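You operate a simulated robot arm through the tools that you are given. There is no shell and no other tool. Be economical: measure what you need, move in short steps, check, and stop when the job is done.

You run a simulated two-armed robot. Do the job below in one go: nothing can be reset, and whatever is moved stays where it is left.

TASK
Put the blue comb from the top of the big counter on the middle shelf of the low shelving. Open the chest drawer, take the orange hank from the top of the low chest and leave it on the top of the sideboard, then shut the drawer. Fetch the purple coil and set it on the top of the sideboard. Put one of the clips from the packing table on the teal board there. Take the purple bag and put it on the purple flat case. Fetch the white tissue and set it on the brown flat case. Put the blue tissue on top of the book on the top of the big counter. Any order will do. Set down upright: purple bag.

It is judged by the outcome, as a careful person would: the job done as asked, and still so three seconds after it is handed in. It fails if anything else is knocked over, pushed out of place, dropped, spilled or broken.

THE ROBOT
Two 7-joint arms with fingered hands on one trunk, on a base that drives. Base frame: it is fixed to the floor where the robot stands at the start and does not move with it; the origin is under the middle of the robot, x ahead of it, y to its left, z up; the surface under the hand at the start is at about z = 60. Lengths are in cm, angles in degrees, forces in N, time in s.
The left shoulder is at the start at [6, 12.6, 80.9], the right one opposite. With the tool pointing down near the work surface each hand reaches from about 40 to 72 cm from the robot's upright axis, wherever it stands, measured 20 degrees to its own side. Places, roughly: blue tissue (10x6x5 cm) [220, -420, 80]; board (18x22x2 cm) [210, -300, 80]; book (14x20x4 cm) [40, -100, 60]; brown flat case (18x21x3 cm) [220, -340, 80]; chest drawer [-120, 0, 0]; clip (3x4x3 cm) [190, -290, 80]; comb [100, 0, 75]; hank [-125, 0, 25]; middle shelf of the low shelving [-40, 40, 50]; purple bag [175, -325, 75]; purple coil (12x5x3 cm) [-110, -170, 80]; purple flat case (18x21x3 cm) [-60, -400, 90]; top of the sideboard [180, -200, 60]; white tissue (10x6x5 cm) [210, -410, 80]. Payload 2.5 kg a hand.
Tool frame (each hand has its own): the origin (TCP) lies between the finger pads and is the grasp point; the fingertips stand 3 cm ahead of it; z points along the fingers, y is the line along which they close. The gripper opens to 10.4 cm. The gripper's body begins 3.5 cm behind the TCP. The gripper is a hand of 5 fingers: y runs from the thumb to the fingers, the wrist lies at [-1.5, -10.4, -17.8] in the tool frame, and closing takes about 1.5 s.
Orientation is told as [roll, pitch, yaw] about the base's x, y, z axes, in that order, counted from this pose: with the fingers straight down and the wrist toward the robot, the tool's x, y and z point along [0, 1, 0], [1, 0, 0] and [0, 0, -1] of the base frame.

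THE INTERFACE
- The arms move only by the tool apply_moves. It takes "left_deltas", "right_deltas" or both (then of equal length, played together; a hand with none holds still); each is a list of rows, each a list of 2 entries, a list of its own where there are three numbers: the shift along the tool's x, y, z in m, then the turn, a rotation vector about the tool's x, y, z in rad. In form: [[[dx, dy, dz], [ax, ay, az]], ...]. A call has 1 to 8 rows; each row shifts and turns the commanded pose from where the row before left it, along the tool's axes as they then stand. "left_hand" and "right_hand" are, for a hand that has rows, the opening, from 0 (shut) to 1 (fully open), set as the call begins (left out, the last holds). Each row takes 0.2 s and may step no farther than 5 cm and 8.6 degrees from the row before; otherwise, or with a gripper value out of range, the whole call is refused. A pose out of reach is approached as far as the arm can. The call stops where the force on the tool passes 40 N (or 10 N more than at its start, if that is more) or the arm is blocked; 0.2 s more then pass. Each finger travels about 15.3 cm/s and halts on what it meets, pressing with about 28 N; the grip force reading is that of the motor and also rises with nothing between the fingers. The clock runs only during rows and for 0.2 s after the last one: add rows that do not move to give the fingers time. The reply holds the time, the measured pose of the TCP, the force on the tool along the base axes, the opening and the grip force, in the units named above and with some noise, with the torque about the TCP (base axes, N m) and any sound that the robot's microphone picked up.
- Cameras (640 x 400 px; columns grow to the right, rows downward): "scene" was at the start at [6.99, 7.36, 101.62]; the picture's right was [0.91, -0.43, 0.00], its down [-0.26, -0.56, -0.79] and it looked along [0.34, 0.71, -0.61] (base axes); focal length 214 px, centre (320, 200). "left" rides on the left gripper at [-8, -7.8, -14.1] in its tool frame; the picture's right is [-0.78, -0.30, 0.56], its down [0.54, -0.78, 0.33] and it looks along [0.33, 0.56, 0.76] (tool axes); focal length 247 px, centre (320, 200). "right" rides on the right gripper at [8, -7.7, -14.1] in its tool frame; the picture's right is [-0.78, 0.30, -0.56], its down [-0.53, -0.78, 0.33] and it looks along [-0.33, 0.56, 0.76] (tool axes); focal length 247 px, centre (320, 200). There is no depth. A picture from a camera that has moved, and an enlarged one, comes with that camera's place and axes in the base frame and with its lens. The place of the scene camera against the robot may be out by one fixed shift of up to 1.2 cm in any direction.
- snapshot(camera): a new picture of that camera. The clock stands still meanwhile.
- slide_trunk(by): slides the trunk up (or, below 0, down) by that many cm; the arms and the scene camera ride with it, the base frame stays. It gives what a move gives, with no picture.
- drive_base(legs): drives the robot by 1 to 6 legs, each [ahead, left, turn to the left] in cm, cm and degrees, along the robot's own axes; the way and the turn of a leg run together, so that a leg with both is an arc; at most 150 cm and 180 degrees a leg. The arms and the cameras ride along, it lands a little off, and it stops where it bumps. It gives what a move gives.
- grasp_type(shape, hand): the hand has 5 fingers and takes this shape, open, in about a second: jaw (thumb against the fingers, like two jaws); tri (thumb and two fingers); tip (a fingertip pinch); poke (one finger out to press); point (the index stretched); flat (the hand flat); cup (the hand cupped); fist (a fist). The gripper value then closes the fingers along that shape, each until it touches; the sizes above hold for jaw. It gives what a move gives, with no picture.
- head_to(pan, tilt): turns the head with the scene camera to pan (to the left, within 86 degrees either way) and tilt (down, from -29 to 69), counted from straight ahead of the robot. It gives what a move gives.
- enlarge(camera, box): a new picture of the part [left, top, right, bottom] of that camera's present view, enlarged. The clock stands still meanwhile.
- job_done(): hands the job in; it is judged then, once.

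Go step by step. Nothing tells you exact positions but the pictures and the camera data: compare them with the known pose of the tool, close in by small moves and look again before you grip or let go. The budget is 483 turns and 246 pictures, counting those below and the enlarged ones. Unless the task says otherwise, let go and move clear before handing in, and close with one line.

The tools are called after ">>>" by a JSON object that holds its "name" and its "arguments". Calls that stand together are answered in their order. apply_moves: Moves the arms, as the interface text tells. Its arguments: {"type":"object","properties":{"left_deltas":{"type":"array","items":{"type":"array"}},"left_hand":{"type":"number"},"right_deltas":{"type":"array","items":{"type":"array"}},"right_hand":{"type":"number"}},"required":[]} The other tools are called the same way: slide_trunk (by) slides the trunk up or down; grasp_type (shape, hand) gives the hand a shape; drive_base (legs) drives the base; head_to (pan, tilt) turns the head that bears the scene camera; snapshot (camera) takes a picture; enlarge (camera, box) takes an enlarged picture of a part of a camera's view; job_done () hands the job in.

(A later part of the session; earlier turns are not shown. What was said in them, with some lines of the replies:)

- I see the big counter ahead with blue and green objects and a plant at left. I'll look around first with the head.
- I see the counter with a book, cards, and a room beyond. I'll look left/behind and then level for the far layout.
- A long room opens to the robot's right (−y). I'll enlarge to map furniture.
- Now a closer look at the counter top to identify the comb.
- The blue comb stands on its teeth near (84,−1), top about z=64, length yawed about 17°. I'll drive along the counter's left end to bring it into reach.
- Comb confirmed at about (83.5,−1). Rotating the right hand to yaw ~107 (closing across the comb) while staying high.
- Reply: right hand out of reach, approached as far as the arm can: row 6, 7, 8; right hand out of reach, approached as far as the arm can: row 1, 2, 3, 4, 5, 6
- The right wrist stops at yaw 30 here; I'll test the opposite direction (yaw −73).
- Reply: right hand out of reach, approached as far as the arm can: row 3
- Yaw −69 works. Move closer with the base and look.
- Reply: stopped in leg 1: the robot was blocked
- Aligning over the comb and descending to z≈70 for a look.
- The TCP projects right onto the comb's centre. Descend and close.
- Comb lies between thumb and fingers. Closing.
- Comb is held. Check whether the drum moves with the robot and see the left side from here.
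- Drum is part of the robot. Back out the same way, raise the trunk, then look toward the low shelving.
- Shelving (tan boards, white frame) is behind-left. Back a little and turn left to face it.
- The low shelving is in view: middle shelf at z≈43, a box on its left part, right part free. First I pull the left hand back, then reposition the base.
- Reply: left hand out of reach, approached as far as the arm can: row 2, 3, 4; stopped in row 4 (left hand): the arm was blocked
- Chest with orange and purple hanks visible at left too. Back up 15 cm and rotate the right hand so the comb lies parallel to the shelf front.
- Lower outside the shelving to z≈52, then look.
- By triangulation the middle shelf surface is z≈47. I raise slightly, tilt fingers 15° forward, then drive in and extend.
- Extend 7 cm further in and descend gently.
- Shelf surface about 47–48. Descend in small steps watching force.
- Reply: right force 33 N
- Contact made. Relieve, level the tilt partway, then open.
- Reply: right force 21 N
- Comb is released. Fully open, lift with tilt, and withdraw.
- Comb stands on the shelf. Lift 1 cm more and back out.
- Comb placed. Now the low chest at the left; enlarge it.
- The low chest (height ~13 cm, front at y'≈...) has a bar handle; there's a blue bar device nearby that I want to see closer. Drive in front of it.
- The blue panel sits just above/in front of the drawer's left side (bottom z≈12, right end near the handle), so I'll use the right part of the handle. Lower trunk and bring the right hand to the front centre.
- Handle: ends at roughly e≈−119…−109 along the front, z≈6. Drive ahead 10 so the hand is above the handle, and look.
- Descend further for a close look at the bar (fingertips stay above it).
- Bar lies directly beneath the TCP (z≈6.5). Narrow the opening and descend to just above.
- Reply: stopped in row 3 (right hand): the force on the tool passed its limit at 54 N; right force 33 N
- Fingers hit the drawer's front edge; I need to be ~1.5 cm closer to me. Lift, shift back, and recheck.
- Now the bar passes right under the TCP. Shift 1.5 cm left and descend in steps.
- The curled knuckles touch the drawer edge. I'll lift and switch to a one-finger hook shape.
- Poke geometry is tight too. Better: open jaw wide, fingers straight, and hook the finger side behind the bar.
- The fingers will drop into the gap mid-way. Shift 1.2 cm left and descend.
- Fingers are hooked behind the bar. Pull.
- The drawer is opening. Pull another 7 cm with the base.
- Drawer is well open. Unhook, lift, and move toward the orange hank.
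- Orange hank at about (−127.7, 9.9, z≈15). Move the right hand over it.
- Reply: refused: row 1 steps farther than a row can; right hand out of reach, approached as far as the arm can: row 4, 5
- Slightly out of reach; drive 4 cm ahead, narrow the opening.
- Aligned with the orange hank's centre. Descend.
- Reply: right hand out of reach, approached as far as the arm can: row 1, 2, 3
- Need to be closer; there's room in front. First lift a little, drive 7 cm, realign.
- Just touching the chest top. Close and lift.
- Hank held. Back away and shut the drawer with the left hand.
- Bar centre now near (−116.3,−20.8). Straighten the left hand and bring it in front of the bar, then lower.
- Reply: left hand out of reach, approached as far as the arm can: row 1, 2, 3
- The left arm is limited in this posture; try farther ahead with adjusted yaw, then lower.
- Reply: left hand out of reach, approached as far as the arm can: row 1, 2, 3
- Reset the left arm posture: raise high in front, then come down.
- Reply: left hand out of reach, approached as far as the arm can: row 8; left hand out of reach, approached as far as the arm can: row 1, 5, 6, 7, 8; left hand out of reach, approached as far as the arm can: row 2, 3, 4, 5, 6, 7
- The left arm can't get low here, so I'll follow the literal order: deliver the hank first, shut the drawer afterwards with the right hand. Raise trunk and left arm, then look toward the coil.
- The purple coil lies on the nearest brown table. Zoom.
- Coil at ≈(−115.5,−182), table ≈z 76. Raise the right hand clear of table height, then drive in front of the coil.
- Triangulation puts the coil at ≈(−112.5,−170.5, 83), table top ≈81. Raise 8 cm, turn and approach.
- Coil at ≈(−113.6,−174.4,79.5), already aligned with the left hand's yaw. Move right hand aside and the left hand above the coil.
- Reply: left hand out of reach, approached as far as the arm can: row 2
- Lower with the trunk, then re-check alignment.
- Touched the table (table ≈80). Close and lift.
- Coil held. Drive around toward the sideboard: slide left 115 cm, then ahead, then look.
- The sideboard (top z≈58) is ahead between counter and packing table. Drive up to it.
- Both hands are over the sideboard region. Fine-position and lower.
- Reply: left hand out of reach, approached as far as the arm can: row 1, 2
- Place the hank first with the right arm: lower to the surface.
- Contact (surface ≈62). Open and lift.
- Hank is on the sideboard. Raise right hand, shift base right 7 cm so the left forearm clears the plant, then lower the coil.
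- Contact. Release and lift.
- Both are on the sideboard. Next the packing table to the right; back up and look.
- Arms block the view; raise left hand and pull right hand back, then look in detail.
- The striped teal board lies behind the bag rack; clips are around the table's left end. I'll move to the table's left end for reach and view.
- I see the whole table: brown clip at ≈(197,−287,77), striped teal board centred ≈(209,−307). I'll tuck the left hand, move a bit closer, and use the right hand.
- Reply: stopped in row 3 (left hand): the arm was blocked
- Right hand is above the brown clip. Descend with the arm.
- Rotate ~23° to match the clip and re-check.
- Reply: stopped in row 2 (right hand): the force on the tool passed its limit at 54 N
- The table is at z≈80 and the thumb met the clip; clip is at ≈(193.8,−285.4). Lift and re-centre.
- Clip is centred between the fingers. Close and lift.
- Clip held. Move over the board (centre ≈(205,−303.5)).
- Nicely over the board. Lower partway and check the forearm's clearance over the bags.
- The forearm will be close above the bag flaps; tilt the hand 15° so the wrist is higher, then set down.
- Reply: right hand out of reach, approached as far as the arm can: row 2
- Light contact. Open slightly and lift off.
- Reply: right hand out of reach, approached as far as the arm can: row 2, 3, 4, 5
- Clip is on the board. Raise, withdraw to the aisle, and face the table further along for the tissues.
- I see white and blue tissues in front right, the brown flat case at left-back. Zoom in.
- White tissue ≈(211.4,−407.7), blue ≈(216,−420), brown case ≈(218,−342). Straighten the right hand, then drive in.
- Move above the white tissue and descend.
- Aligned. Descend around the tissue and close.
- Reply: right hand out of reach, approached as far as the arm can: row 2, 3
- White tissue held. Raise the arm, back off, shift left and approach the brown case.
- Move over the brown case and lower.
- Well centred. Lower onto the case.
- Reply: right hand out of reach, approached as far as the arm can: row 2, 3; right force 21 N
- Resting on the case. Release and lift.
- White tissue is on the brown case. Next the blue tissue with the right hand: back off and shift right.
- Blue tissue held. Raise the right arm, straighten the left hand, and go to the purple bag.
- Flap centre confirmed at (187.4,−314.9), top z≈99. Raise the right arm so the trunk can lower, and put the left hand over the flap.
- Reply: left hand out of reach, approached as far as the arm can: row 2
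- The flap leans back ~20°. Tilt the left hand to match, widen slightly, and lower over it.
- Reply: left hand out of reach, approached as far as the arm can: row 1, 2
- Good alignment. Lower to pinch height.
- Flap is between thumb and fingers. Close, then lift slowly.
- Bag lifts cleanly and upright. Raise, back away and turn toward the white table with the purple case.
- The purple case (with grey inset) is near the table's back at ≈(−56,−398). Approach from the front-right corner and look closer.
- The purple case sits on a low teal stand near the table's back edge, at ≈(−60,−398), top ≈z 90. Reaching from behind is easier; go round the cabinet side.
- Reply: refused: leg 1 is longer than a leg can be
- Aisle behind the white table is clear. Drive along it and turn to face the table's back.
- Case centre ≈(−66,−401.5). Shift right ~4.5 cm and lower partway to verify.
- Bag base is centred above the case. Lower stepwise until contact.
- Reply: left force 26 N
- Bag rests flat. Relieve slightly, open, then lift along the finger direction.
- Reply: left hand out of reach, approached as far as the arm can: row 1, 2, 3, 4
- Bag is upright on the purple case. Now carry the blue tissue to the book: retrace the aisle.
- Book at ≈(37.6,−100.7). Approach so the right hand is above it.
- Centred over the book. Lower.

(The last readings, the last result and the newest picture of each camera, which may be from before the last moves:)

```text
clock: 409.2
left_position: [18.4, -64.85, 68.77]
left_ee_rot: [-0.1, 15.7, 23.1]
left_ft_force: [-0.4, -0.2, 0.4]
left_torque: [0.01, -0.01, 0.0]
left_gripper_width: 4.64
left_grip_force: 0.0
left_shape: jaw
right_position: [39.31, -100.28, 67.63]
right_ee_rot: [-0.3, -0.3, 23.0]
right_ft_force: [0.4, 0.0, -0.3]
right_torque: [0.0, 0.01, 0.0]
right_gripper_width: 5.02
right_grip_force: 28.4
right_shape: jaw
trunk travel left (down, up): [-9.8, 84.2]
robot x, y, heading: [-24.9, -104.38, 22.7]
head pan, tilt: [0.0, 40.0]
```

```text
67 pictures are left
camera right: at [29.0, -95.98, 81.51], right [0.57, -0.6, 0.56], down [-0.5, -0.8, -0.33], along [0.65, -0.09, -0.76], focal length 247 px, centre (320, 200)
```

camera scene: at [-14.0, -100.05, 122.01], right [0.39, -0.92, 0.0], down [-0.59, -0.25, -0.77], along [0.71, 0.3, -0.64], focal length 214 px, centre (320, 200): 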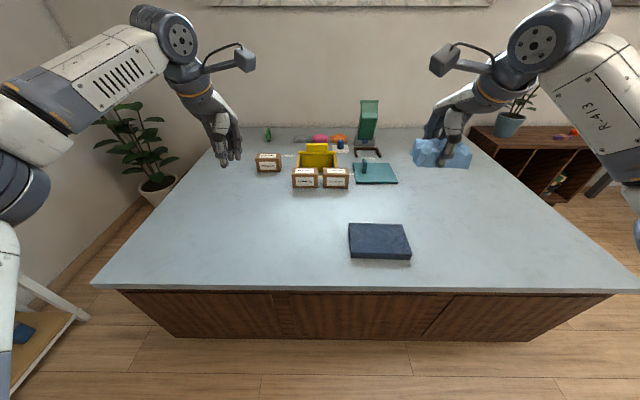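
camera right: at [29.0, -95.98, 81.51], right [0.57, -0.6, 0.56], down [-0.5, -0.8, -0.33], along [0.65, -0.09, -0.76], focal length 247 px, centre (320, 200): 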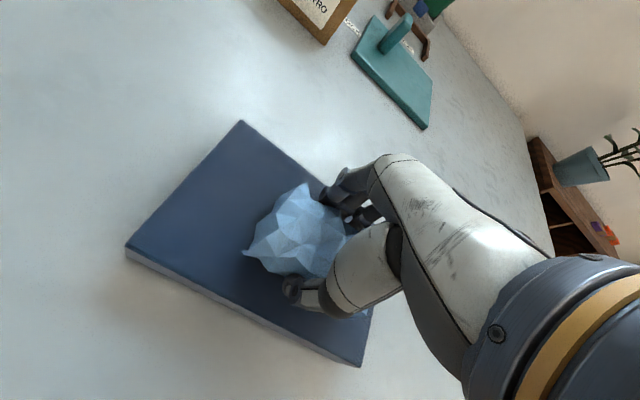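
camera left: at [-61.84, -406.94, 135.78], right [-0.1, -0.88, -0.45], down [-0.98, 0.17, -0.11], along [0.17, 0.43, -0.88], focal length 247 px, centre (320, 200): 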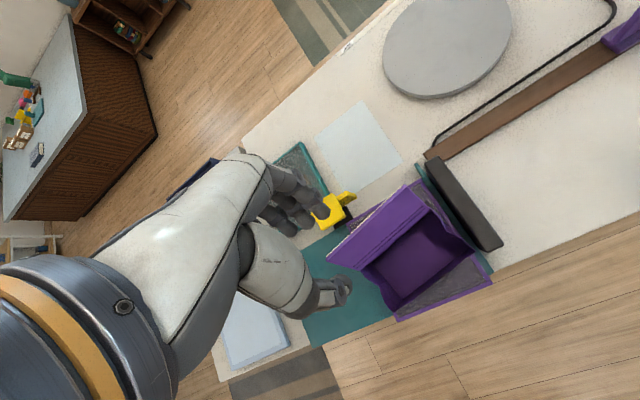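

>>> {"name": "apply_moves", "arguments": {"right_deltas": [[[0, 0, 0.005], [0, 0, 0]], [[0, 0, 0.004], [0, 0, 0]]]}}

>>> {"name": "apply_moves", "arguments": {"right_deltas": [[[0, 0, 0.004], [0, 0, 0]], [[0, 0, 0.003], [0, 0, 0]]]}}

```text
clock: 409.8
left_position: [18.35, -64.77, 68.92]
left_ee_rot: [-0.1, 15.7, 23.2]
left_ft_force: [-0.5, 0.3, 0.2]
left_torque: [0.04, -0.04, 0.01]
left_gripper_width: 4.65
left_grip_force: 0.0
left_shape: jaw
right_position: [39.3, -100.22, 66.8]
right_ee_rot: [-0.3, -0.5, 23.0]
right_ft_force: [-0.3, 0.0, 5.3]
right_torque: [-0.05, 0.05, 0.01]
right_gripper_width: 5.04
right_grip_force: 28.3
right_shape: jaw
trunk travel left (down, up): [-9.8, 84.2]
robot x, y, heading: [-24.65, -104.73, 22.7]
head pan, tilt: [0.0, 40.0]
```

```text
clock: 410.4
left_position: [18.22, -64.8, 69.01]
left_ee_rot: [-0.1, 15.5, 23.0]
left_ft_force: [-0.1, 0.3, 0.3]
left_torque: [-0.02, -0.03, -0.03]
left_gripper_width: 4.64
left_grip_force: 0.1
left_shape: jaw
right_position: [39.22, -100.27, 66.74]
right_ee_rot: [-0.3, -1.0, 23.1]
right_ft_force: [0.7, -2.9, 28.5]
right_torque: [-0.16, 0.05, 0.04]
right_gripper_width: 5.13
right_grip_force: 27.6
right_shape: jaw
trunk travel left (down, up): [-9.8, 84.2]
robot x, y, heading: [-24.76, -104.35, 22.8]
head pan, tilt: [0.0, 40.0]
```

Contact with the book. Relieve, open, lift.

>>> {"name": "apply_moves", "arguments": {"right_deltas": [[[0, 0, -0.006], [0, 0, 0]], [[0, 0, 0], [0, 0, 0]]]}}

>>> {"name": "apply_moves", "arguments": {"right_deltas": [[[0, 0, 0], [0, 0, 0]], [[0, 0, 0], [0, 0, 0]], [[0, 0, 0], [0, 0, 0]], [[0, 0, 0], [0, 0, 0]]], "right_hand": 0.9}}

>>> {"name": "slide_trunk", "arguments": {"by": 22}}

>>> {"name": "snapshot", "arguments": {"camera": "right"}}

```text
clock: 411.0
left_position: [18.34, -64.78, 69.05]
left_ee_rot: [0.0, 15.4, 23.0]
left_ft_force: [-1.1, 0.4, -0.1]
left_torque: [-0.01, 0.0, -0.02]
left_gripper_width: 4.65
left_grip_force: 0.0
left_shape: jaw
right_position: [39.19, -100.28, 66.75]
right_ee_rot: [-0.4, -0.5, 23.0]
right_ft_force: [5.3, -0.3, 17.7]
right_torque: [-0.05, -0.2, 0.04]
right_gripper_width: 5.16
right_grip_force: 28.6
right_shape: jaw
trunk travel left (down, up): [-9.8, 84.2]
robot x, y, heading: [-25.04, -104.54, 22.4]
head pan, tilt: [0.0, 40.0]
```

```text
clock: 412.0
left_position: [18.28, -64.85, 68.81]
left_ee_rot: [-0.1, 15.6, 23.0]
left_ft_force: [-0.1, 0.3, 0.9]
left_torque: [-0.02, 0.02, 0.01]
left_gripper_width: 4.66
left_grip_force: 0.0
left_shape: jaw
right_position: [39.18, -100.38, 66.44]
right_ee_rot: [-0.4, 0.0, 23.0]
right_ft_force: [0.8, 0.3, 0.0]
right_torque: [-0.03, 0.0, 0.0]
right_gripper_width: 9.35
right_grip_force: 0.1
right_shape: jaw
trunk travel left (down, up): [-9.8, 84.2]
robot x, y, heading: [-24.9, -104.52, 22.7]
head pan, tilt: [0.0, 40.0]
```

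```text
clock: 414.3
left_position: [18.34, -64.7, 90.71]
left_ee_rot: [-0.1, 15.7, 23.1]
left_ft_force: [0.6, 0.4, -0.6]
left_torque: [-0.01, 0.01, -0.04]
left_gripper_width: 4.67
left_grip_force: 0.0
left_shape: jaw
right_position: [39.24, -100.39, 88.56]
right_ee_rot: [-0.3, -0.2, 23.0]
right_ft_force: [-0.5, 0.0, 0.5]
right_torque: [0.01, -0.03, -0.01]
right_gripper_width: 9.37
right_grip_force: 0.0
right_shape: jaw
trunk travel left (down, up): [-31.8, 62.2]
robot x, y, heading: [-24.95, -104.45, 23.0]
head pan, tilt: [0.0, 40.0]
```

```text
66 pictures are left
camera right: at [28.95, -95.97, 102.51], right [0.57, -0.6, 0.56], down [-0.5, -0.8, -0.33], along [0.65, -0.09, -0.76], focal length 247 px, centre (320, 200)
```

right: 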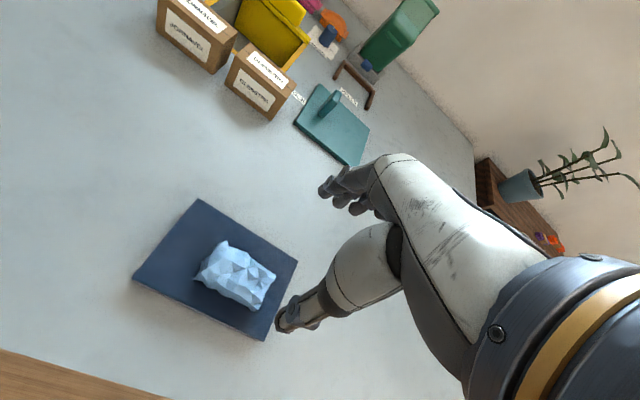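

Blue tissue is on the book. Last: shut the drawer. Back off, turn to face the chest.

>>> {"name": "slide_trunk", "arguments": {"by": 10}}

>>> {"name": "drive_base", "arguments": {"legs": [[-18, 0, 0], [0, 0, 90], [25, 0, 0], [0, 28, 0]]}}

>>> {"name": "head_to", "arguments": {"pan": 0, "tilt": 45}}

>>> {"name": "snapshot", "arguments": {"camera": "scene"}}

```text
clock: 415.6
left_position: [18.29, -64.85, 100.78]
left_ee_rot: [-0.1, 15.6, 23.1]
left_ft_force: [0.1, 0.1, -0.5]
left_torque: [-0.01, -0.01, 0.02]
left_gripper_width: 4.64
left_grip_force: 0.1
left_shape: jaw
right_position: [39.26, -100.38, 98.57]
right_ee_rot: [-0.3, -0.2, 23.0]
right_ft_force: [0.2, -0.2, 0.1]
right_torque: [0.01, -0.01, -0.01]
right_gripper_width: 9.37
right_grip_force: 0.1
right_shape: jaw
trunk travel left (down, up): [-41.8, 52.2]
robot x, y, heading: [-24.69, -104.08, 22.7]
head pan, tilt: [0.0, 40.0]
```

```text
clock: 423.9
left_position: [-116.15, -55.62, 100.72]
left_ee_rot: [-0.1, 15.8, 112.9]
left_ft_force: [0.3, 0.3, -0.6]
left_torque: [0.02, -0.02, -0.04]
left_gripper_width: 4.66
left_grip_force: 0.1
left_shape: jaw
right_position: [-80.67, -34.76, 98.55]
right_ee_rot: [-0.3, -0.2, 113.0]
right_ft_force: [0.6, 1.1, 0.0]
right_torque: [0.01, -0.03, 0.0]
right_gripper_width: 9.33
right_grip_force: 0.0
right_shape: jaw
trunk travel left (down, up): [-41.8, 52.2]
robot x, y, heading: [-76.47, -98.83, 112.5]
head pan, tilt: [0.0, 40.0]
```

```text
clock: 424.6
left_position: [-116.14, -55.56, 100.81]
left_ee_rot: [0.0, 15.7, 113.0]
left_ft_force: [-0.2, -0.2, 0.2]
left_torque: [0.0, 0.0, 0.01]
left_gripper_width: 4.67
left_grip_force: 0.0
left_shape: jaw
right_position: [-80.76, -34.86, 98.45]
right_ee_rot: [-0.3, -0.2, 113.0]
right_ft_force: [0.6, 0.2, -0.3]
right_torque: [-0.02, -0.02, 0.01]
right_gripper_width: 9.34
right_grip_force: 0.0
right_shape: jaw
trunk travel left (down, up): [-41.8, 52.2]
robot x, y, heading: [-76.66, -98.69, 112.6]
head pan, tilt: [0.0, 45.0]
```

```text
65 pictures are left
camera scene: at [-82.02, -88.16, 121.98], right [0.92, 0.38, 0.0], down [0.27, -0.65, -0.71], along [-0.27, 0.65, -0.71], focal length 214 px, centre (320, 200)
```

scene: 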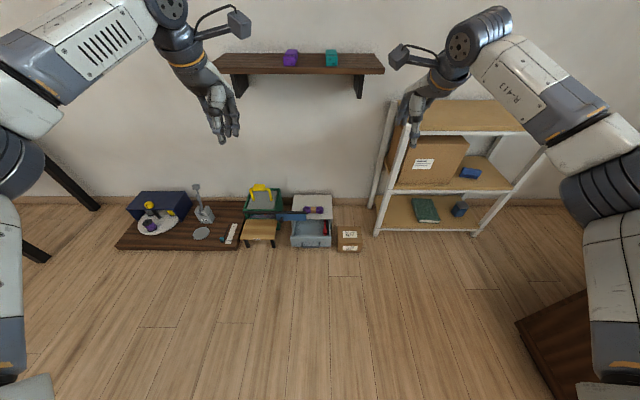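

Align the right hand with the drawer handle, close the fist, approach and lower.

>>> {"name": "apply_moves", "arguments": {"right_deltas": [[[0.045, -0.01, 0], [0, 0, 0]], [[0.045, -0.015, 0], [0, 0, 0]], [[0.045, -0.015, 0], [0, 0, 0]], [[0.045, -0.015, 0], [0, 0, 0]], [[0.04, -0.015, 0], [0, 0, 0]], [[0.03, -0.01, 0.03], [0, 0, 0]], [[0, 0, 0.05], [0, 0, 0]]], "right_hand": 0}}

>>> {"name": "drive_base", "arguments": {"legs": [[26, 0, 0]]}}

>>> {"name": "slide_trunk", "arguments": {"by": -41.5}}

>>> {"name": "snapshot", "arguments": {"camera": "right"}}

>>> {"name": "snapshot", "arguments": {"camera": "scene"}}

```text
clock: 426.2
left_position: [-116.21, -55.56, 100.73]
left_ee_rot: [0.0, 15.6, 112.9]
left_ft_force: [-0.1, -0.6, 0.6]
left_torque: [-0.01, 0.0, -0.02]
left_gripper_width: 4.66
left_grip_force: 0.2
left_shape: jaw
right_position: [-100.33, -52.06, 90.19]
right_ee_rot: [-0.3, -0.2, 112.9]
right_ft_force: [0.3, 0.2, 0.2]
right_torque: [-0.01, 0.02, 0.01]
right_gripper_width: 0.0
right_grip_force: 28.5
right_shape: jaw
trunk travel left (down, up): [-41.8, 52.2]
robot x, y, heading: [-76.78, -98.69, 112.5]
head pan, tilt: [0.0, 45.0]
```

```text
clock: 428.0
left_position: [-126.36, -31.87, 100.8]
left_ee_rot: [-0.1, 15.7, 113.3]
left_ft_force: [-1.2, -0.3, 0.5]
left_torque: [0.0, 0.0, 0.01]
left_gripper_width: 4.64
left_grip_force: 0.1
left_shape: jaw
right_position: [-110.69, -28.11, 90.27]
right_ee_rot: [-0.2, -0.3, 113.3]
right_ft_force: [0.3, 0.5, -0.5]
right_torque: [-0.01, 0.02, 0.01]
right_gripper_width: 0.0
right_grip_force: 27.4
right_shape: jaw
trunk travel left (down, up): [-41.8, 52.2]
robot x, y, heading: [-86.8, -75.01, 112.9]
head pan, tilt: [0.0, 45.0]
```

```text
refused: -41.5 is not a number from -40 to 40
```

```text
64 pictures are left
camera right: at [-114.95, -38.51, 104.21], right [0.59, 0.58, 0.56], down [0.8, -0.5, -0.33], along [0.09, 0.65, -0.76], focal length 247 px, centre (320, 200)
```

right: 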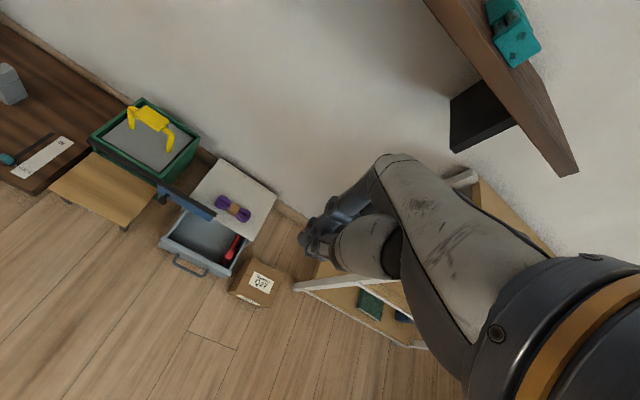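

```text
63 pictures are left
camera scene: at [-92.14, -64.12, 121.98], right [0.92, 0.39, 0.0], down [0.27, -0.65, -0.71], along [-0.27, 0.65, -0.71], focal length 214 px, centre (320, 200)
```

scene: 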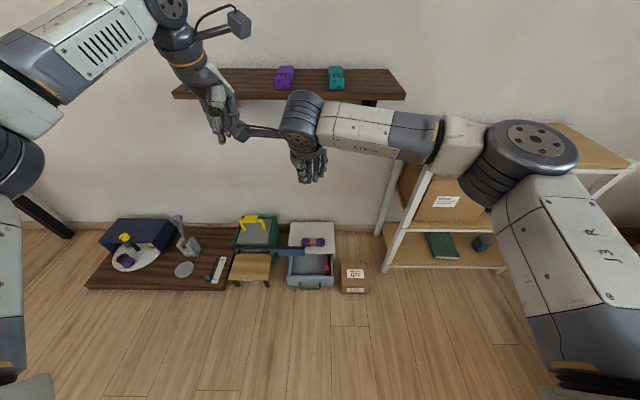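

>>> {"name": "slide_trunk", "arguments": {"by": -40}}

>>> {"name": "apply_moves", "arguments": {"right_deltas": [[[0, 0, 0.05], [0, 0, 0]], [[0, 0, 0.05], [0, 0, 0]], [[0, 0, 0.05], [0, 0, 0]], [[0, 0, 0.05], [0, 0, 0]], [[0, 0, 0.05], [0, 0, 0]]]}}

>>> {"name": "snapshot", "arguments": {"camera": "right"}}

```text
clock: 431.9
left_position: [-126.47, -31.77, 60.84]
left_ee_rot: [-0.1, 15.8, 113.2]
left_ft_force: [-0.9, 0.3, 0.1]
left_torque: [0.01, 0.05, -0.04]
left_gripper_width: 4.65
left_grip_force: 0.0
left_shape: jaw
right_position: [-110.6, -28.01, 50.24]
right_ee_rot: [-0.3, -0.2, 113.3]
right_ft_force: [-0.7, 0.0, 1.5]
right_torque: [0.01, 0.01, -0.01]
right_gripper_width: 0.0
right_grip_force: 27.4
right_shape: jaw
trunk travel left (down, up): [-1.8, 92.2]
robot x, y, heading: [-86.74, -74.72, 113.2]
head pan, tilt: [0.0, 45.0]
```

```text
clock: 433.1
left_position: [-126.38, -31.79, 60.82]
left_ee_rot: [-0.1, 15.6, 113.2]
left_ft_force: [0.4, 0.2, 0.3]
left_torque: [0.0, 0.02, 0.0]
left_gripper_width: 4.64
left_grip_force: 0.0
left_shape: jaw
right_position: [-110.48, -27.69, 25.07]
right_ee_rot: [-0.2, -0.3, 113.3]
right_ft_force: [-0.3, 0.4, 1.1]
right_torque: [0.02, 0.03, 0.02]
right_gripper_width: 0.0
right_grip_force: 27.5
right_shape: jaw
trunk travel left (down, up): [-1.8, 92.2]
robot x, y, heading: [-86.65, -74.86, 112.7]
head pan, tilt: [0.0, 45.0]
```

```text
62 pictures are left
camera right: at [-114.8, -38.14, 39.06], right [0.59, 0.57, 0.56], down [0.8, -0.5, -0.33], along [0.09, 0.65, -0.76], focal length 247 px, centre (320, 200)
```

right: 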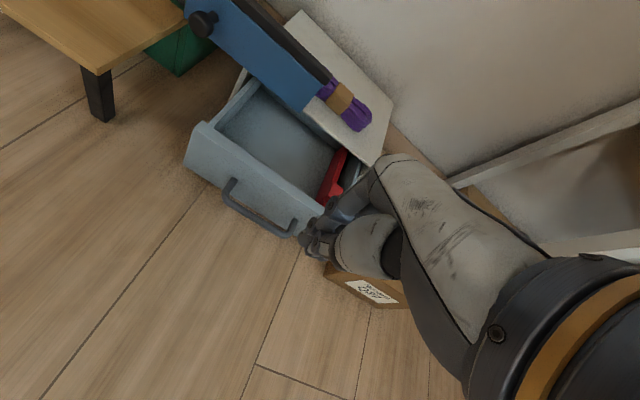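

>>> {"name": "apply_moves", "arguments": {"right_deltas": [[[0.01, 0, 0.05], [0, 0, 0]], [[0, 0, 0.05], [0, 0, 0]], [[0, 0, 0.05], [0, 0, 0]], [[0, 0, 0.02], [0, 0, 0]]]}}

>>> {"name": "snapshot", "arguments": {"camera": "right"}}

```text
refused: row 1 steps farther than a row can; nothing moved
```

```text
61 pictures are left
camera right: at [-114.8, -38.14, 39.06], right [0.59, 0.57, 0.56], down [0.8, -0.5, -0.33], along [0.09, 0.65, -0.76], focal length 247 px, centre (320, 200)
```

right: 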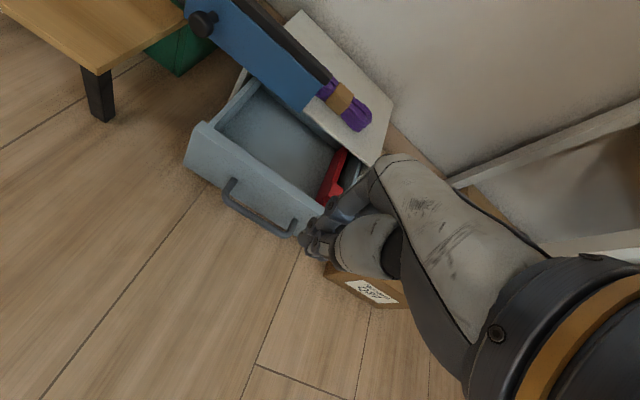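

>>> {"name": "apply_moves", "arguments": {"right_deltas": [[[0.01, 0, 0.045], [0, 0, 0]], [[0, 0, 0.05], [0, 0, 0]], [[0, 0, 0.05], [0, 0, 0]], [[0, 0, 0.02], [0, 0, 0]]]}}

>>> {"name": "apply_moves", "arguments": {"right_deltas": [[[0, 0.03, 0], [0, 0, 0]], [[0, 0.03, 0], [0, 0, 0]], [[0, 0.02, 0], [0, 0, 0]]]}}

>>> {"name": "snapshot", "arguments": {"camera": "right"}}

```text
clock: 434.1
left_position: [-126.4, -31.8, 60.88]
left_ee_rot: [-0.1, 15.7, 113.1]
left_ft_force: [0.1, 0.2, 0.6]
left_torque: [0.01, -0.02, -0.01]
left_gripper_width: 4.64
left_grip_force: 0.1
left_shape: jaw
right_position: [-110.78, -28.81, 10.98]
right_ee_rot: [-0.3, -0.2, 113.4]
right_ft_force: [-0.3, 0.5, 0.3]
right_torque: [0.04, -0.02, 0.0]
right_gripper_width: 0.0
right_grip_force: 28.0
right_shape: jaw
right hand out of reach, approached as far as the arm can: row 3, 4
trunk travel left (down, up): [-1.8, 92.2]
robot x, y, heading: [-86.71, -74.68, 112.8]
head pan, tilt: [0.0, 45.0]
```

```text
clock: 434.9
left_position: [-126.24, -31.71, 60.92]
left_ee_rot: [-0.1, 15.8, 113.3]
left_ft_force: [1.0, 0.8, -0.4]
left_torque: [0.02, -0.01, 0.0]
left_gripper_width: 4.63
left_grip_force: 0.1
left_shape: jaw
right_position: [-110.19, -25.74, 12.78]
right_ee_rot: [-0.3, -0.2, 113.3]
right_ft_force: [-0.3, -0.2, 0.0]
right_torque: [0.01, 0.01, -0.04]
right_gripper_width: 0.0
right_grip_force: 27.9
right_shape: jaw
right hand out of reach, approached as far as the arm can: row 1, 2, 3
trunk travel left (down, up): [-1.8, 92.2]
robot x, y, heading: [-86.42, -75.0, 112.9]
head pan, tilt: [0.0, 45.0]
```

```text
60 pictures are left
camera right: at [-114.41, -36.21, 26.7], right [0.59, 0.58, 0.56], down [0.8, -0.5, -0.33], along [0.09, 0.65, -0.76], focal length 247 px, centre (320, 200)
```

right: 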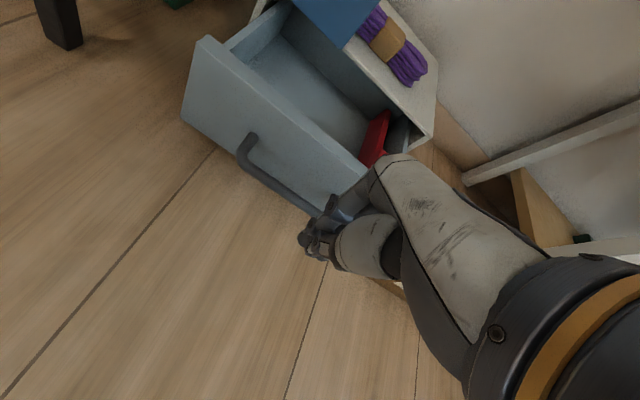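

Out of reach ahead; lower a bit with the trunk, centre, then push with the base.

>>> {"name": "slide_trunk", "arguments": {"by": -1.7}}

>>> {"name": "apply_moves", "arguments": {"right_deltas": [[[0.03, -0.03, 0], [0, 0, 0]], [[0, -0.01, 0.02], [0, 0, 0]], [[0, 0, 0.01], [0, 0, 0]]]}}

>>> {"name": "snapshot", "arguments": {"camera": "right"}}

```text
clock: 435.5
left_position: [-126.39, -31.78, 59.11]
left_ee_rot: [-0.1, 15.7, 113.2]
left_ft_force: [-0.2, 0.4, 0.2]
left_torque: [-0.01, -0.02, 0.0]
left_gripper_width: 4.63
left_grip_force: 0.1
left_shape: jaw
right_position: [-110.24, -25.66, 11.0]
right_ee_rot: [-0.3, -0.2, 113.3]
right_ft_force: [-0.2, -0.3, -0.2]
right_torque: [0.02, 0.01, -0.04]
right_gripper_width: 0.0
right_grip_force: 28.2
right_shape: jaw
trunk travel left (down, up): [-0.1, 93.9]
robot x, y, heading: [-86.78, -74.93, 112.6]
head pan, tilt: [0.0, 45.0]
```

```text
clock: 436.3
left_position: [-126.29, -31.78, 58.98]
left_ee_rot: [-0.2, 15.7, 113.3]
left_ft_force: [-0.3, 0.2, 0.4]
left_torque: [0.02, 0.03, 0.01]
left_gripper_width: 4.67
left_grip_force: 0.0
left_shape: jaw
right_position: [-111.24, -30.69, 8.89]
right_ee_rot: [-0.3, -0.3, 113.3]
right_ft_force: [-1.2, -1.1, 0.3]
right_torque: [0.01, -0.01, 0.02]
right_gripper_width: 0.02
right_grip_force: 28.0
right_shape: jaw
right hand out of reach, approached as far as the arm can: row 3
trunk travel left (down, up): [-0.1, 93.9]
robot x, y, heading: [-86.51, -74.89, 113.0]
head pan, tilt: [0.0, 45.0]
```

```text
59 pictures are left
camera right: at [-115.47, -41.11, 22.89], right [0.59, 0.58, 0.56], down [0.8, -0.5, -0.33], along [0.09, 0.65, -0.76], focal length 247 px, centre (320, 200)
```

right: 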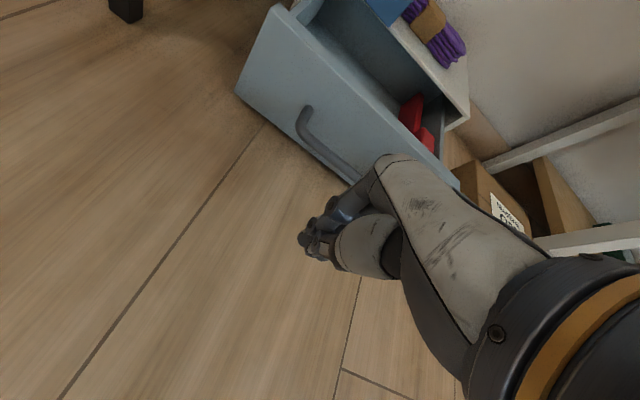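

Drive forward to push the drawer in.

>>> {"name": "drive_base", "arguments": {"legs": [[14, 0, 0]]}}

>>> {"name": "snapshot", "arguments": {"camera": "right"}}

```text
clock: 437.6
left_position: [-132.0, -18.88, 59.06]
left_ee_rot: [-0.1, 15.6, 113.4]
left_ft_force: [0.3, -0.3, 0.8]
left_torque: [0.0, 0.01, 0.02]
left_gripper_width: 4.67
left_grip_force: 0.0
left_shape: jaw
right_position: [-116.9, -17.72, 8.92]
right_ee_rot: [-0.4, -0.1, 113.3]
right_ft_force: [-0.6, 0.1, 0.0]
right_torque: [0.01, -0.02, -0.01]
right_gripper_width: 0.01
right_grip_force: 28.0
right_shape: jaw
trunk travel left (down, up): [-0.1, 93.9]
robot x, y, heading: [-92.32, -62.17, 113.3]
head pan, tilt: [0.0, 45.0]
```

```text
58 pictures are left
camera right: at [-121.04, -28.16, 22.9], right [0.59, 0.58, 0.56], down [0.8, -0.5, -0.33], along [0.09, 0.65, -0.76], focal length 247 px, centre (320, 200)
```

right: 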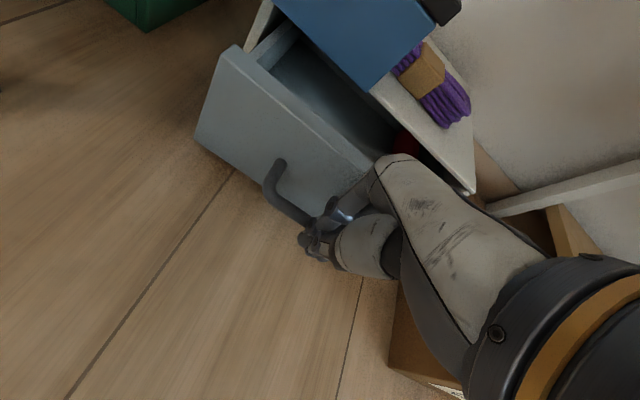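

>>> {"name": "apply_moves", "arguments": {"right_deltas": [[[0, 0.015, 0], [0, 0, 0]], [[0, 0.015, 0], [0, 0, 0]], [[0, 0.01, 0], [0, 0, 0]]]}}

>>> {"name": "snapshot", "arguments": {"camera": "right"}}

```text
clock: 438.6
left_position: [-132.01, -18.75, 59.15]
left_ee_rot: [-0.1, 15.6, 113.2]
left_ft_force: [-0.5, 0.0, 0.1]
left_torque: [0.0, -0.01, -0.01]
left_gripper_width: 4.65
left_grip_force: 0.0
left_shape: jaw
right_position: [-113.39, -13.31, 8.96]
right_ee_rot: [-3.1, -0.4, 110.9]
right_ft_force: [0.1, 0.5, 0.1]
right_torque: [0.05, -0.01, 0.0]
right_gripper_width: 0.02
right_grip_force: 27.8
right_shape: jaw
right hand out of reach, approached as far as the arm can: row 1, 2, 3
trunk travel left (down, up): [-0.1, 93.9]
robot x, y, heading: [-92.2, -62.02, 112.9]
head pan, tilt: [0.0, 45.0]
stopped in row 3 (right hand): the arm was blocked; the commanded pose is now the measured one
```

```text
57 pictures are left
camera right: at [-118.7, -23.83, 22.5], right [0.59, 0.54, 0.6], down [0.79, -0.53, -0.31], along [0.15, 0.66, -0.74], focal length 247 px, centre (320, 200)
```

right: 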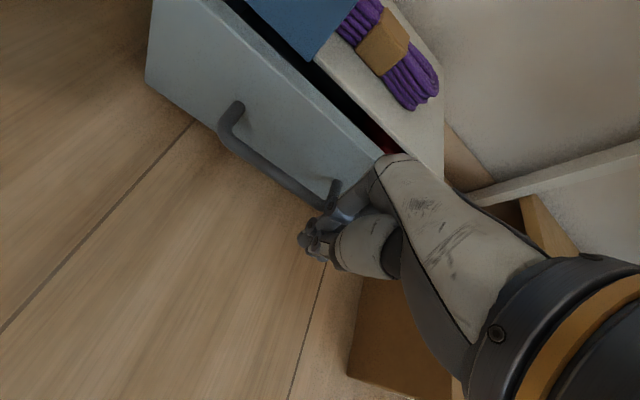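

Nearly shut. Move the hand back left, away from the box, then push the rest with the base.

>>> {"name": "apply_moves", "arguments": {"right_deltas": [[[0.03, -0.02, 0], [0, 0.04, 0]], [[0.02, -0.01, 0], [0, 0, 0]]]}}

>>> {"name": "snapshot", "arguments": {"camera": "right"}}

```text
clock: 439.2
left_position: [-132.08, -18.82, 59.2]
left_ee_rot: [-0.2, 15.7, 113.3]
left_ft_force: [-0.2, -0.5, -0.7]
left_torque: [-0.04, -0.01, 0.03]
left_gripper_width: 4.66
left_grip_force: 0.0
left_shape: jaw
right_position: [-117.29, -19.39, 8.58]
right_ee_rot: [-0.5, -0.2, 111.2]
right_ft_force: [0.2, -0.1, 0.0]
right_torque: [0.0, 0.0, 0.0]
right_gripper_width: 0.0
right_grip_force: 28.0
right_shape: jaw
right hand out of reach, approached as far as the arm can: row 1, 2
trunk travel left (down, up): [-0.1, 93.9]
robot x, y, heading: [-92.64, -61.87, 113.1]
head pan, tilt: [0.0, 45.0]
```

```text
56 pictures are left
camera right: at [-121.97, -29.57, 22.5], right [0.61, 0.55, 0.56], down [0.78, -0.53, -0.33], along [0.12, 0.64, -0.76], focal length 247 px, centre (320, 200)
```

right: 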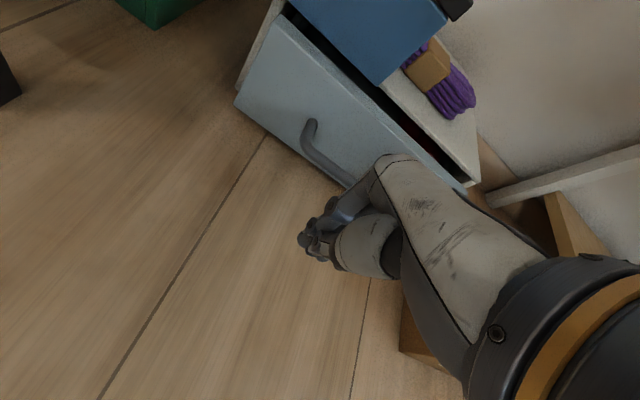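

>>> {"name": "drive_base", "arguments": {"legs": [[6, 0, 0]]}}

>>> {"name": "snapshot", "arguments": {"camera": "right"}}

```text
clock: 440.2
left_position: [-134.41, -13.17, 59.12]
left_ee_rot: [-0.1, 15.6, 113.3]
left_ft_force: [0.3, 0.7, -0.1]
left_torque: [-0.01, -0.01, -0.04]
left_gripper_width: 4.65
left_grip_force: 0.1
left_shape: jaw
right_position: [-119.56, -13.46, 8.67]
right_ee_rot: [-0.6, -0.2, 111.2]
right_ft_force: [0.6, -0.3, 0.0]
right_torque: [-0.02, 0.0, -0.02]
right_gripper_width: 0.01
right_grip_force: 27.7
right_shape: jaw
trunk travel left (down, up): [-0.1, 93.9]
robot x, y, heading: [-94.59, -56.45, 113.0]
head pan, tilt: [0.0, 45.0]
```

```text
55 pictures are left
camera right: at [-124.27, -23.71, 22.54], right [0.61, 0.55, 0.57], down [0.78, -0.53, -0.33], along [0.12, 0.65, -0.76], focal length 247 px, centre (320, 200)
```

right: 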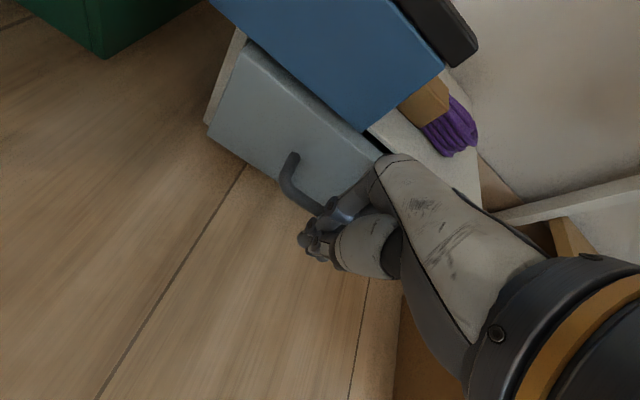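

>>> {"name": "apply_moves", "arguments": {"right_deltas": [[[-0.012, 0, 0], [0, 0, 0]], [[0, 0.012, 0], [0, 0, 0]], [[0, 0.01, 0], [0, 0, 0]]]}}

>>> {"name": "snapshot", "arguments": {"camera": "right"}}

```text
clock: 441.0
left_position: [-134.34, -13.26, 59.09]
left_ee_rot: [-0.1, 15.5, 113.5]
left_ft_force: [0.2, -0.6, -0.5]
left_torque: [-0.03, 0.01, -0.03]
left_gripper_width: 4.64
left_grip_force: 0.0
left_shape: jaw
right_position: [-118.73, -11.95, 8.74]
right_ee_rot: [-0.5, -0.2, 111.3]
right_ft_force: [0.1, -0.2, -0.9]
right_torque: [-0.03, 0.0, 0.0]
right_gripper_width: 0.02
right_grip_force: 27.8
right_shape: jaw
right hand out of reach, approached as far as the arm can: row 3
trunk travel left (down, up): [-0.1, 93.9]
robot x, y, heading: [-94.51, -55.93, 113.0]
head pan, tilt: [0.0, 45.0]
```

```text
54 pictures are left
camera right: at [-123.52, -22.17, 22.64], right [0.61, 0.55, 0.57], down [0.78, -0.53, -0.33], along [0.12, 0.64, -0.76], focal length 247 px, centre (320, 200)
```

right: 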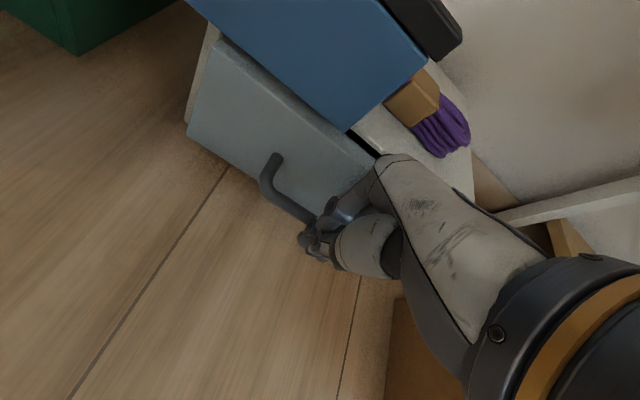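

>>> {"name": "drive_base", "arguments": {"legs": [[2, 0, 0]]}}

>>> {"name": "snapshot", "arguments": {"camera": "right"}}

```text
clock: 441.9
left_position: [-134.87, -11.83, 59.26]
left_ee_rot: [-0.1, 15.4, 113.4]
left_ft_force: [0.3, 0.6, 1.3]
left_torque: [-0.01, -0.03, 0.02]
left_gripper_width: 4.65
left_grip_force: 0.1
left_shape: jaw
right_position: [-119.29, -10.93, 8.65]
right_ee_rot: [-1.0, 0.1, 111.2]
right_ft_force: [14.7, -14.5, 27.1]
right_torque: [0.0, -0.46, -0.18]
right_gripper_width: 0.0
right_grip_force: 27.9
right_shape: jaw
trunk travel left (down, up): [-0.1, 93.9]
robot x, y, heading: [-95.07, -55.05, 112.8]
head pan, tilt: [0.0, 45.0]
stopped in leg 1: the force on the tool passed its limit at 58 N (the readings are from after the stop); the commanded pose is now the measured one
```

```text
53 pictures are left
camera right: at [-124.19, -21.12, 22.61], right [0.61, 0.55, 0.57], down [0.78, -0.53, -0.32], along [0.12, 0.64, -0.76], focal length 247 px, centre (320, 200)
```

right: 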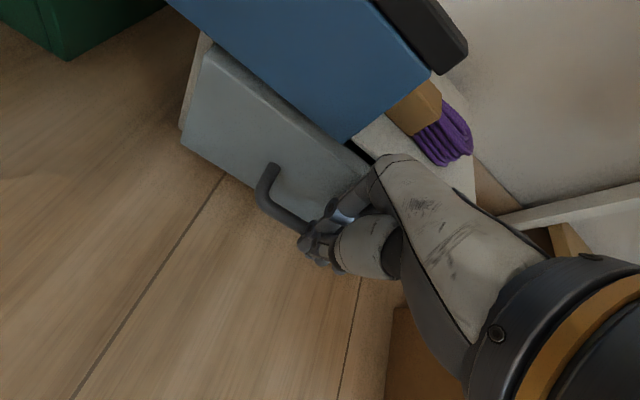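

Firm stop. Back off and inspect the drawer.

>>> {"name": "drive_base", "arguments": {"legs": [[-22, 0, 0]]}}

>>> {"name": "apply_moves", "arguments": {"right_deltas": [[[0, 0, -0.05], [0, 0, 0]], [[0, 0, -0.05], [0, 0, 0]], [[0, 0, -0.05], [0, 0, 0]], [[0, 0, -0.05], [0, 0, 0]]]}}

>>> {"name": "snapshot", "arguments": {"camera": "right"}}

>>> {"name": "head_to", "arguments": {"pan": 0, "tilt": 50}}

>>> {"name": "enlarge", "arguments": {"camera": "scene", "box": [200, 120, 420, 260]}}

```text
clock: 443.6
left_position: [-126.38, -32.15, 59.17]
left_ee_rot: [-0.1, 15.6, 113.5]
left_ft_force: [0.4, 0.1, 0.1]
left_torque: [-0.02, -0.01, -0.03]
left_gripper_width: 4.68
left_grip_force: 0.0
left_shape: jaw
right_position: [-110.79, -31.14, 8.5]
right_ee_rot: [-0.8, 0.2, 111.3]
right_ft_force: [0.3, 0.7, 0.2]
right_torque: [-0.01, 0.04, 0.0]
right_gripper_width: 0.0
right_grip_force: 28.1
right_shape: jaw
trunk travel left (down, up): [-0.1, 93.9]
robot x, y, heading: [-86.59, -75.27, 113.0]
head pan, tilt: [0.0, 45.0]
```

```text
clock: 444.6
left_position: [-126.49, -32.21, 59.12]
left_ee_rot: [0.0, 15.7, 113.4]
left_ft_force: [0.7, -0.4, -0.7]
left_torque: [0.0, 0.03, 0.01]
left_gripper_width: 4.64
left_grip_force: 0.0
left_shape: jaw
right_position: [-110.9, -31.01, 28.73]
right_ee_rot: [-0.8, 0.3, 111.2]
right_ft_force: [0.7, 0.5, 0.3]
right_torque: [0.01, -0.04, 0.0]
right_gripper_width: 0.01
right_grip_force: 27.9
right_shape: jaw
trunk travel left (down, up): [-0.1, 93.9]
robot x, y, heading: [-86.77, -74.83, 112.9]
head pan, tilt: [0.0, 45.0]
```

```text
52 pictures are left
camera right: at [-115.77, -41.29, 42.62], right [0.61, 0.56, 0.57], down [0.78, -0.53, -0.32], along [0.12, 0.64, -0.76], focal length 247 px, centre (320, 200)
```

right: 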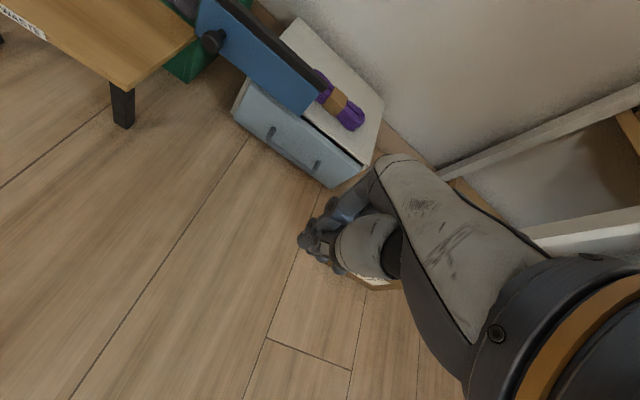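

```text
clock: 445.2
left_position: [-126.44, -32.17, 59.17]
left_ee_rot: [0.0, 15.6, 113.4]
left_ft_force: [0.9, 0.9, 0.1]
left_torque: [0.02, 0.01, 0.0]
left_gripper_width: 4.67
left_grip_force: 0.1
left_shape: jaw
right_position: [-110.99, -31.18, 28.58]
right_ee_rot: [-0.8, 0.2, 111.4]
right_ft_force: [-0.3, 0.1, 0.5]
right_torque: [0.01, 0.0, -0.05]
right_gripper_width: 0.0
right_grip_force: 28.0
right_shape: jaw
trunk travel left (down, up): [-0.1, 93.9]
robot x, y, heading: [-86.82, -75.13, 113.1]
head pan, tilt: [0.0, 50.0]
```

```text
2.86 times, centred on (310, 190) of scene
camera zoom: at [-91.84, -64.81, 79.59], right [0.92, 0.39, 0.0], down [0.3, -0.7, -0.64], along [-0.25, 0.59, -0.77], focal length 613 px, centre (349, 229)
```

zoom: 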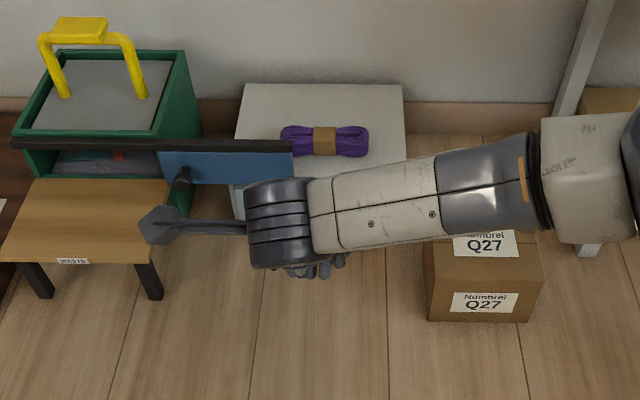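

>>> {"name": "enlarge", "arguments": {"camera": "right", "box": [200, 20, 420, 200]}}

```text
2.22 times, centred on (310, 110) of right
camera zoom: at [-115.79, -41.28, 42.56], right [0.61, 0.56, 0.57], down [0.78, -0.53, -0.32], along [0.12, 0.64, -0.76], focal length 549 px, centre (342, 400)
```

zoom: 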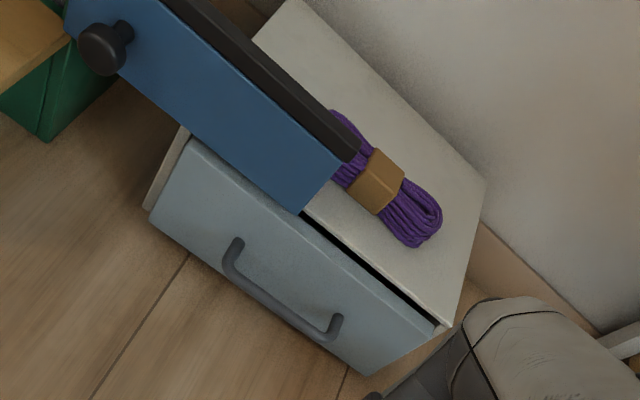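

The drawer face is back at its original position (n≈41.4 as before) and the neighbouring box is unmoved. Raise hands clear and do a last check.

>>> {"name": "slide_trunk", "arguments": {"by": 30}}

>>> {"name": "drive_base", "arguments": {"legs": [[-15, 0, 0]]}}

>>> {"name": "head_to", "arguments": {"pan": -5, "tilt": 45}}

>>> {"name": "snapshot", "arguments": {"camera": "scene"}}

```text
clock: 448.2
left_position: [-126.37, -32.2, 89.06]
left_ee_rot: [-0.1, 15.6, 113.5]
left_ft_force: [-0.9, 0.4, 0.4]
left_torque: [0.0, 0.04, 0.04]
left_gripper_width: 4.65
left_grip_force: 0.1
left_shape: jaw
right_position: [-111.02, -31.16, 58.73]
right_ee_rot: [-0.8, 0.2, 111.4]
right_ft_force: [-0.4, -0.4, -0.2]
right_torque: [0.02, -0.04, -0.01]
right_gripper_width: 0.0
right_grip_force: 27.8
right_shape: jaw
trunk travel left (down, up): [-30.1, 63.9]
robot x, y, heading: [-86.71, -74.96, 112.9]
head pan, tilt: [0.0, 50.0]
```

```text
clock: 449.6
left_position: [-120.51, -45.88, 89.2]
left_ee_rot: [0.0, 15.6, 113.4]
left_ft_force: [-0.4, 1.2, -1.0]
left_torque: [-0.02, -0.03, 0.02]
left_gripper_width: 4.63
left_grip_force: 0.1
left_shape: jaw
right_position: [-105.13, -44.91, 58.62]
right_ee_rot: [-0.7, 0.3, 111.1]
right_ft_force: [0.3, -0.4, 0.2]
right_torque: [-0.01, 0.02, -0.02]
right_gripper_width: 0.01
right_grip_force: 28.1
right_shape: jaw
trunk travel left (down, up): [-30.1, 63.9]
robot x, y, heading: [-80.88, -88.88, 113.0]
head pan, tilt: [0.0, 50.0]
```

```text
clock: 450.3
left_position: [-120.59, -46.0, 89.1]
left_ee_rot: [-0.1, 15.5, 113.4]
left_ft_force: [0.1, -0.6, 0.0]
left_torque: [-0.01, -0.01, 0.0]
left_gripper_width: 4.66
left_grip_force: 0.1
left_shape: jaw
right_position: [-105.06, -44.79, 58.6]
right_ee_rot: [-0.7, 0.3, 111.1]
right_ft_force: [0.5, 0.9, 0.2]
right_torque: [-0.02, -0.01, 0.0]
right_gripper_width: 0.01
right_grip_force: 27.9
right_shape: jaw
trunk travel left (down, up): [-30.1, 63.9]
robot x, y, heading: [-80.71, -88.55, 112.9]
head pan, tilt: [-5.0, 45.0]
```

```text
49 pictures are left
camera scene: at [-85.46, -77.95, 110.28], right [0.95, 0.31, 0.0], down [0.22, -0.67, -0.71], along [-0.22, 0.67, -0.71], focal length 214 px, centre (320, 200)
```

scene: 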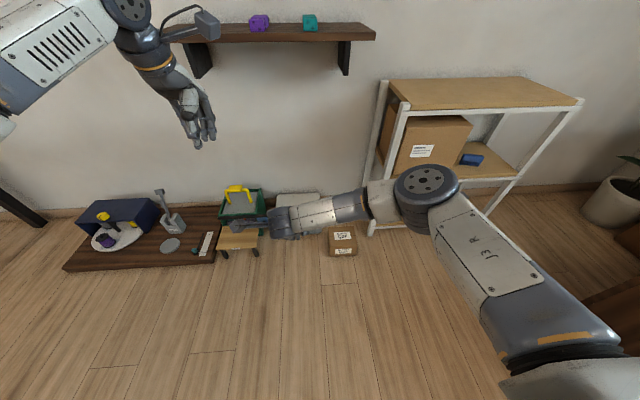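

>>> {"name": "apply_moves", "arguments": {"right_deltas": [[[0, 0, -0.05], [0, 0, 0]], [[0, 0, -0.05], [0, 0, 0]], [[0, 0, -0.05], [0, 0, 0]], [[0, 0, -0.05], [0, 0, 0]], [[0, 0, -0.05], [0, 0, 0]], [[0, 0, -0.05], [0, 0, 0]]]}}

>>> {"name": "enlarge", "arguments": {"camera": "scene", "box": [180, 160, 400, 290]}}

```text
clock: 451.7
left_position: [-120.55, -45.88, 89.2]
left_ee_rot: [-0.1, 15.6, 113.4]
left_ft_force: [-0.1, 0.0, -0.6]
left_torque: [0.0, 0.04, 0.01]
left_gripper_width: 4.64
left_grip_force: 0.1
left_shape: jaw
right_position: [-105.56, -44.72, 88.69]
right_ee_rot: [-0.7, 0.4, 111.2]
right_ft_force: [-0.1, 0.4, -0.2]
right_torque: [0.02, 0.0, -0.05]
right_gripper_width: 0.02
right_grip_force: 27.6
right_shape: jaw
trunk travel left (down, up): [-30.1, 63.9]
robot x, y, heading: [-80.75, -88.94, 112.9]
head pan, tilt: [-5.0, 45.0]
```

```text
2.91 times, centred on (290, 225) of scene
camera zoom: at [-85.45, -77.95, 110.28], right [0.95, 0.31, 0.0], down [0.22, -0.67, -0.71], along [-0.22, 0.67, -0.71], focal length 624 px, centre (407, 127)
```

zoom: 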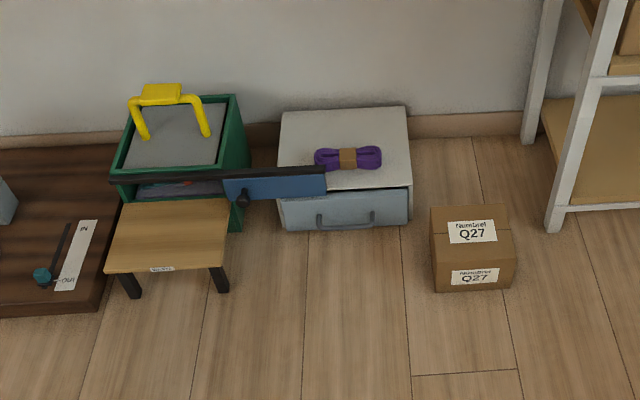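

Everything I can see here matches the request: the drawer is shut, its surroundings are untouched and both hands are clear.

>>> {"name": "job_done", "arguments": {}}

```text
The job is handed in.
```

All seven parts of the job are done and handed in, with the drawer shut and the purple bag left upright on the purple flat case.
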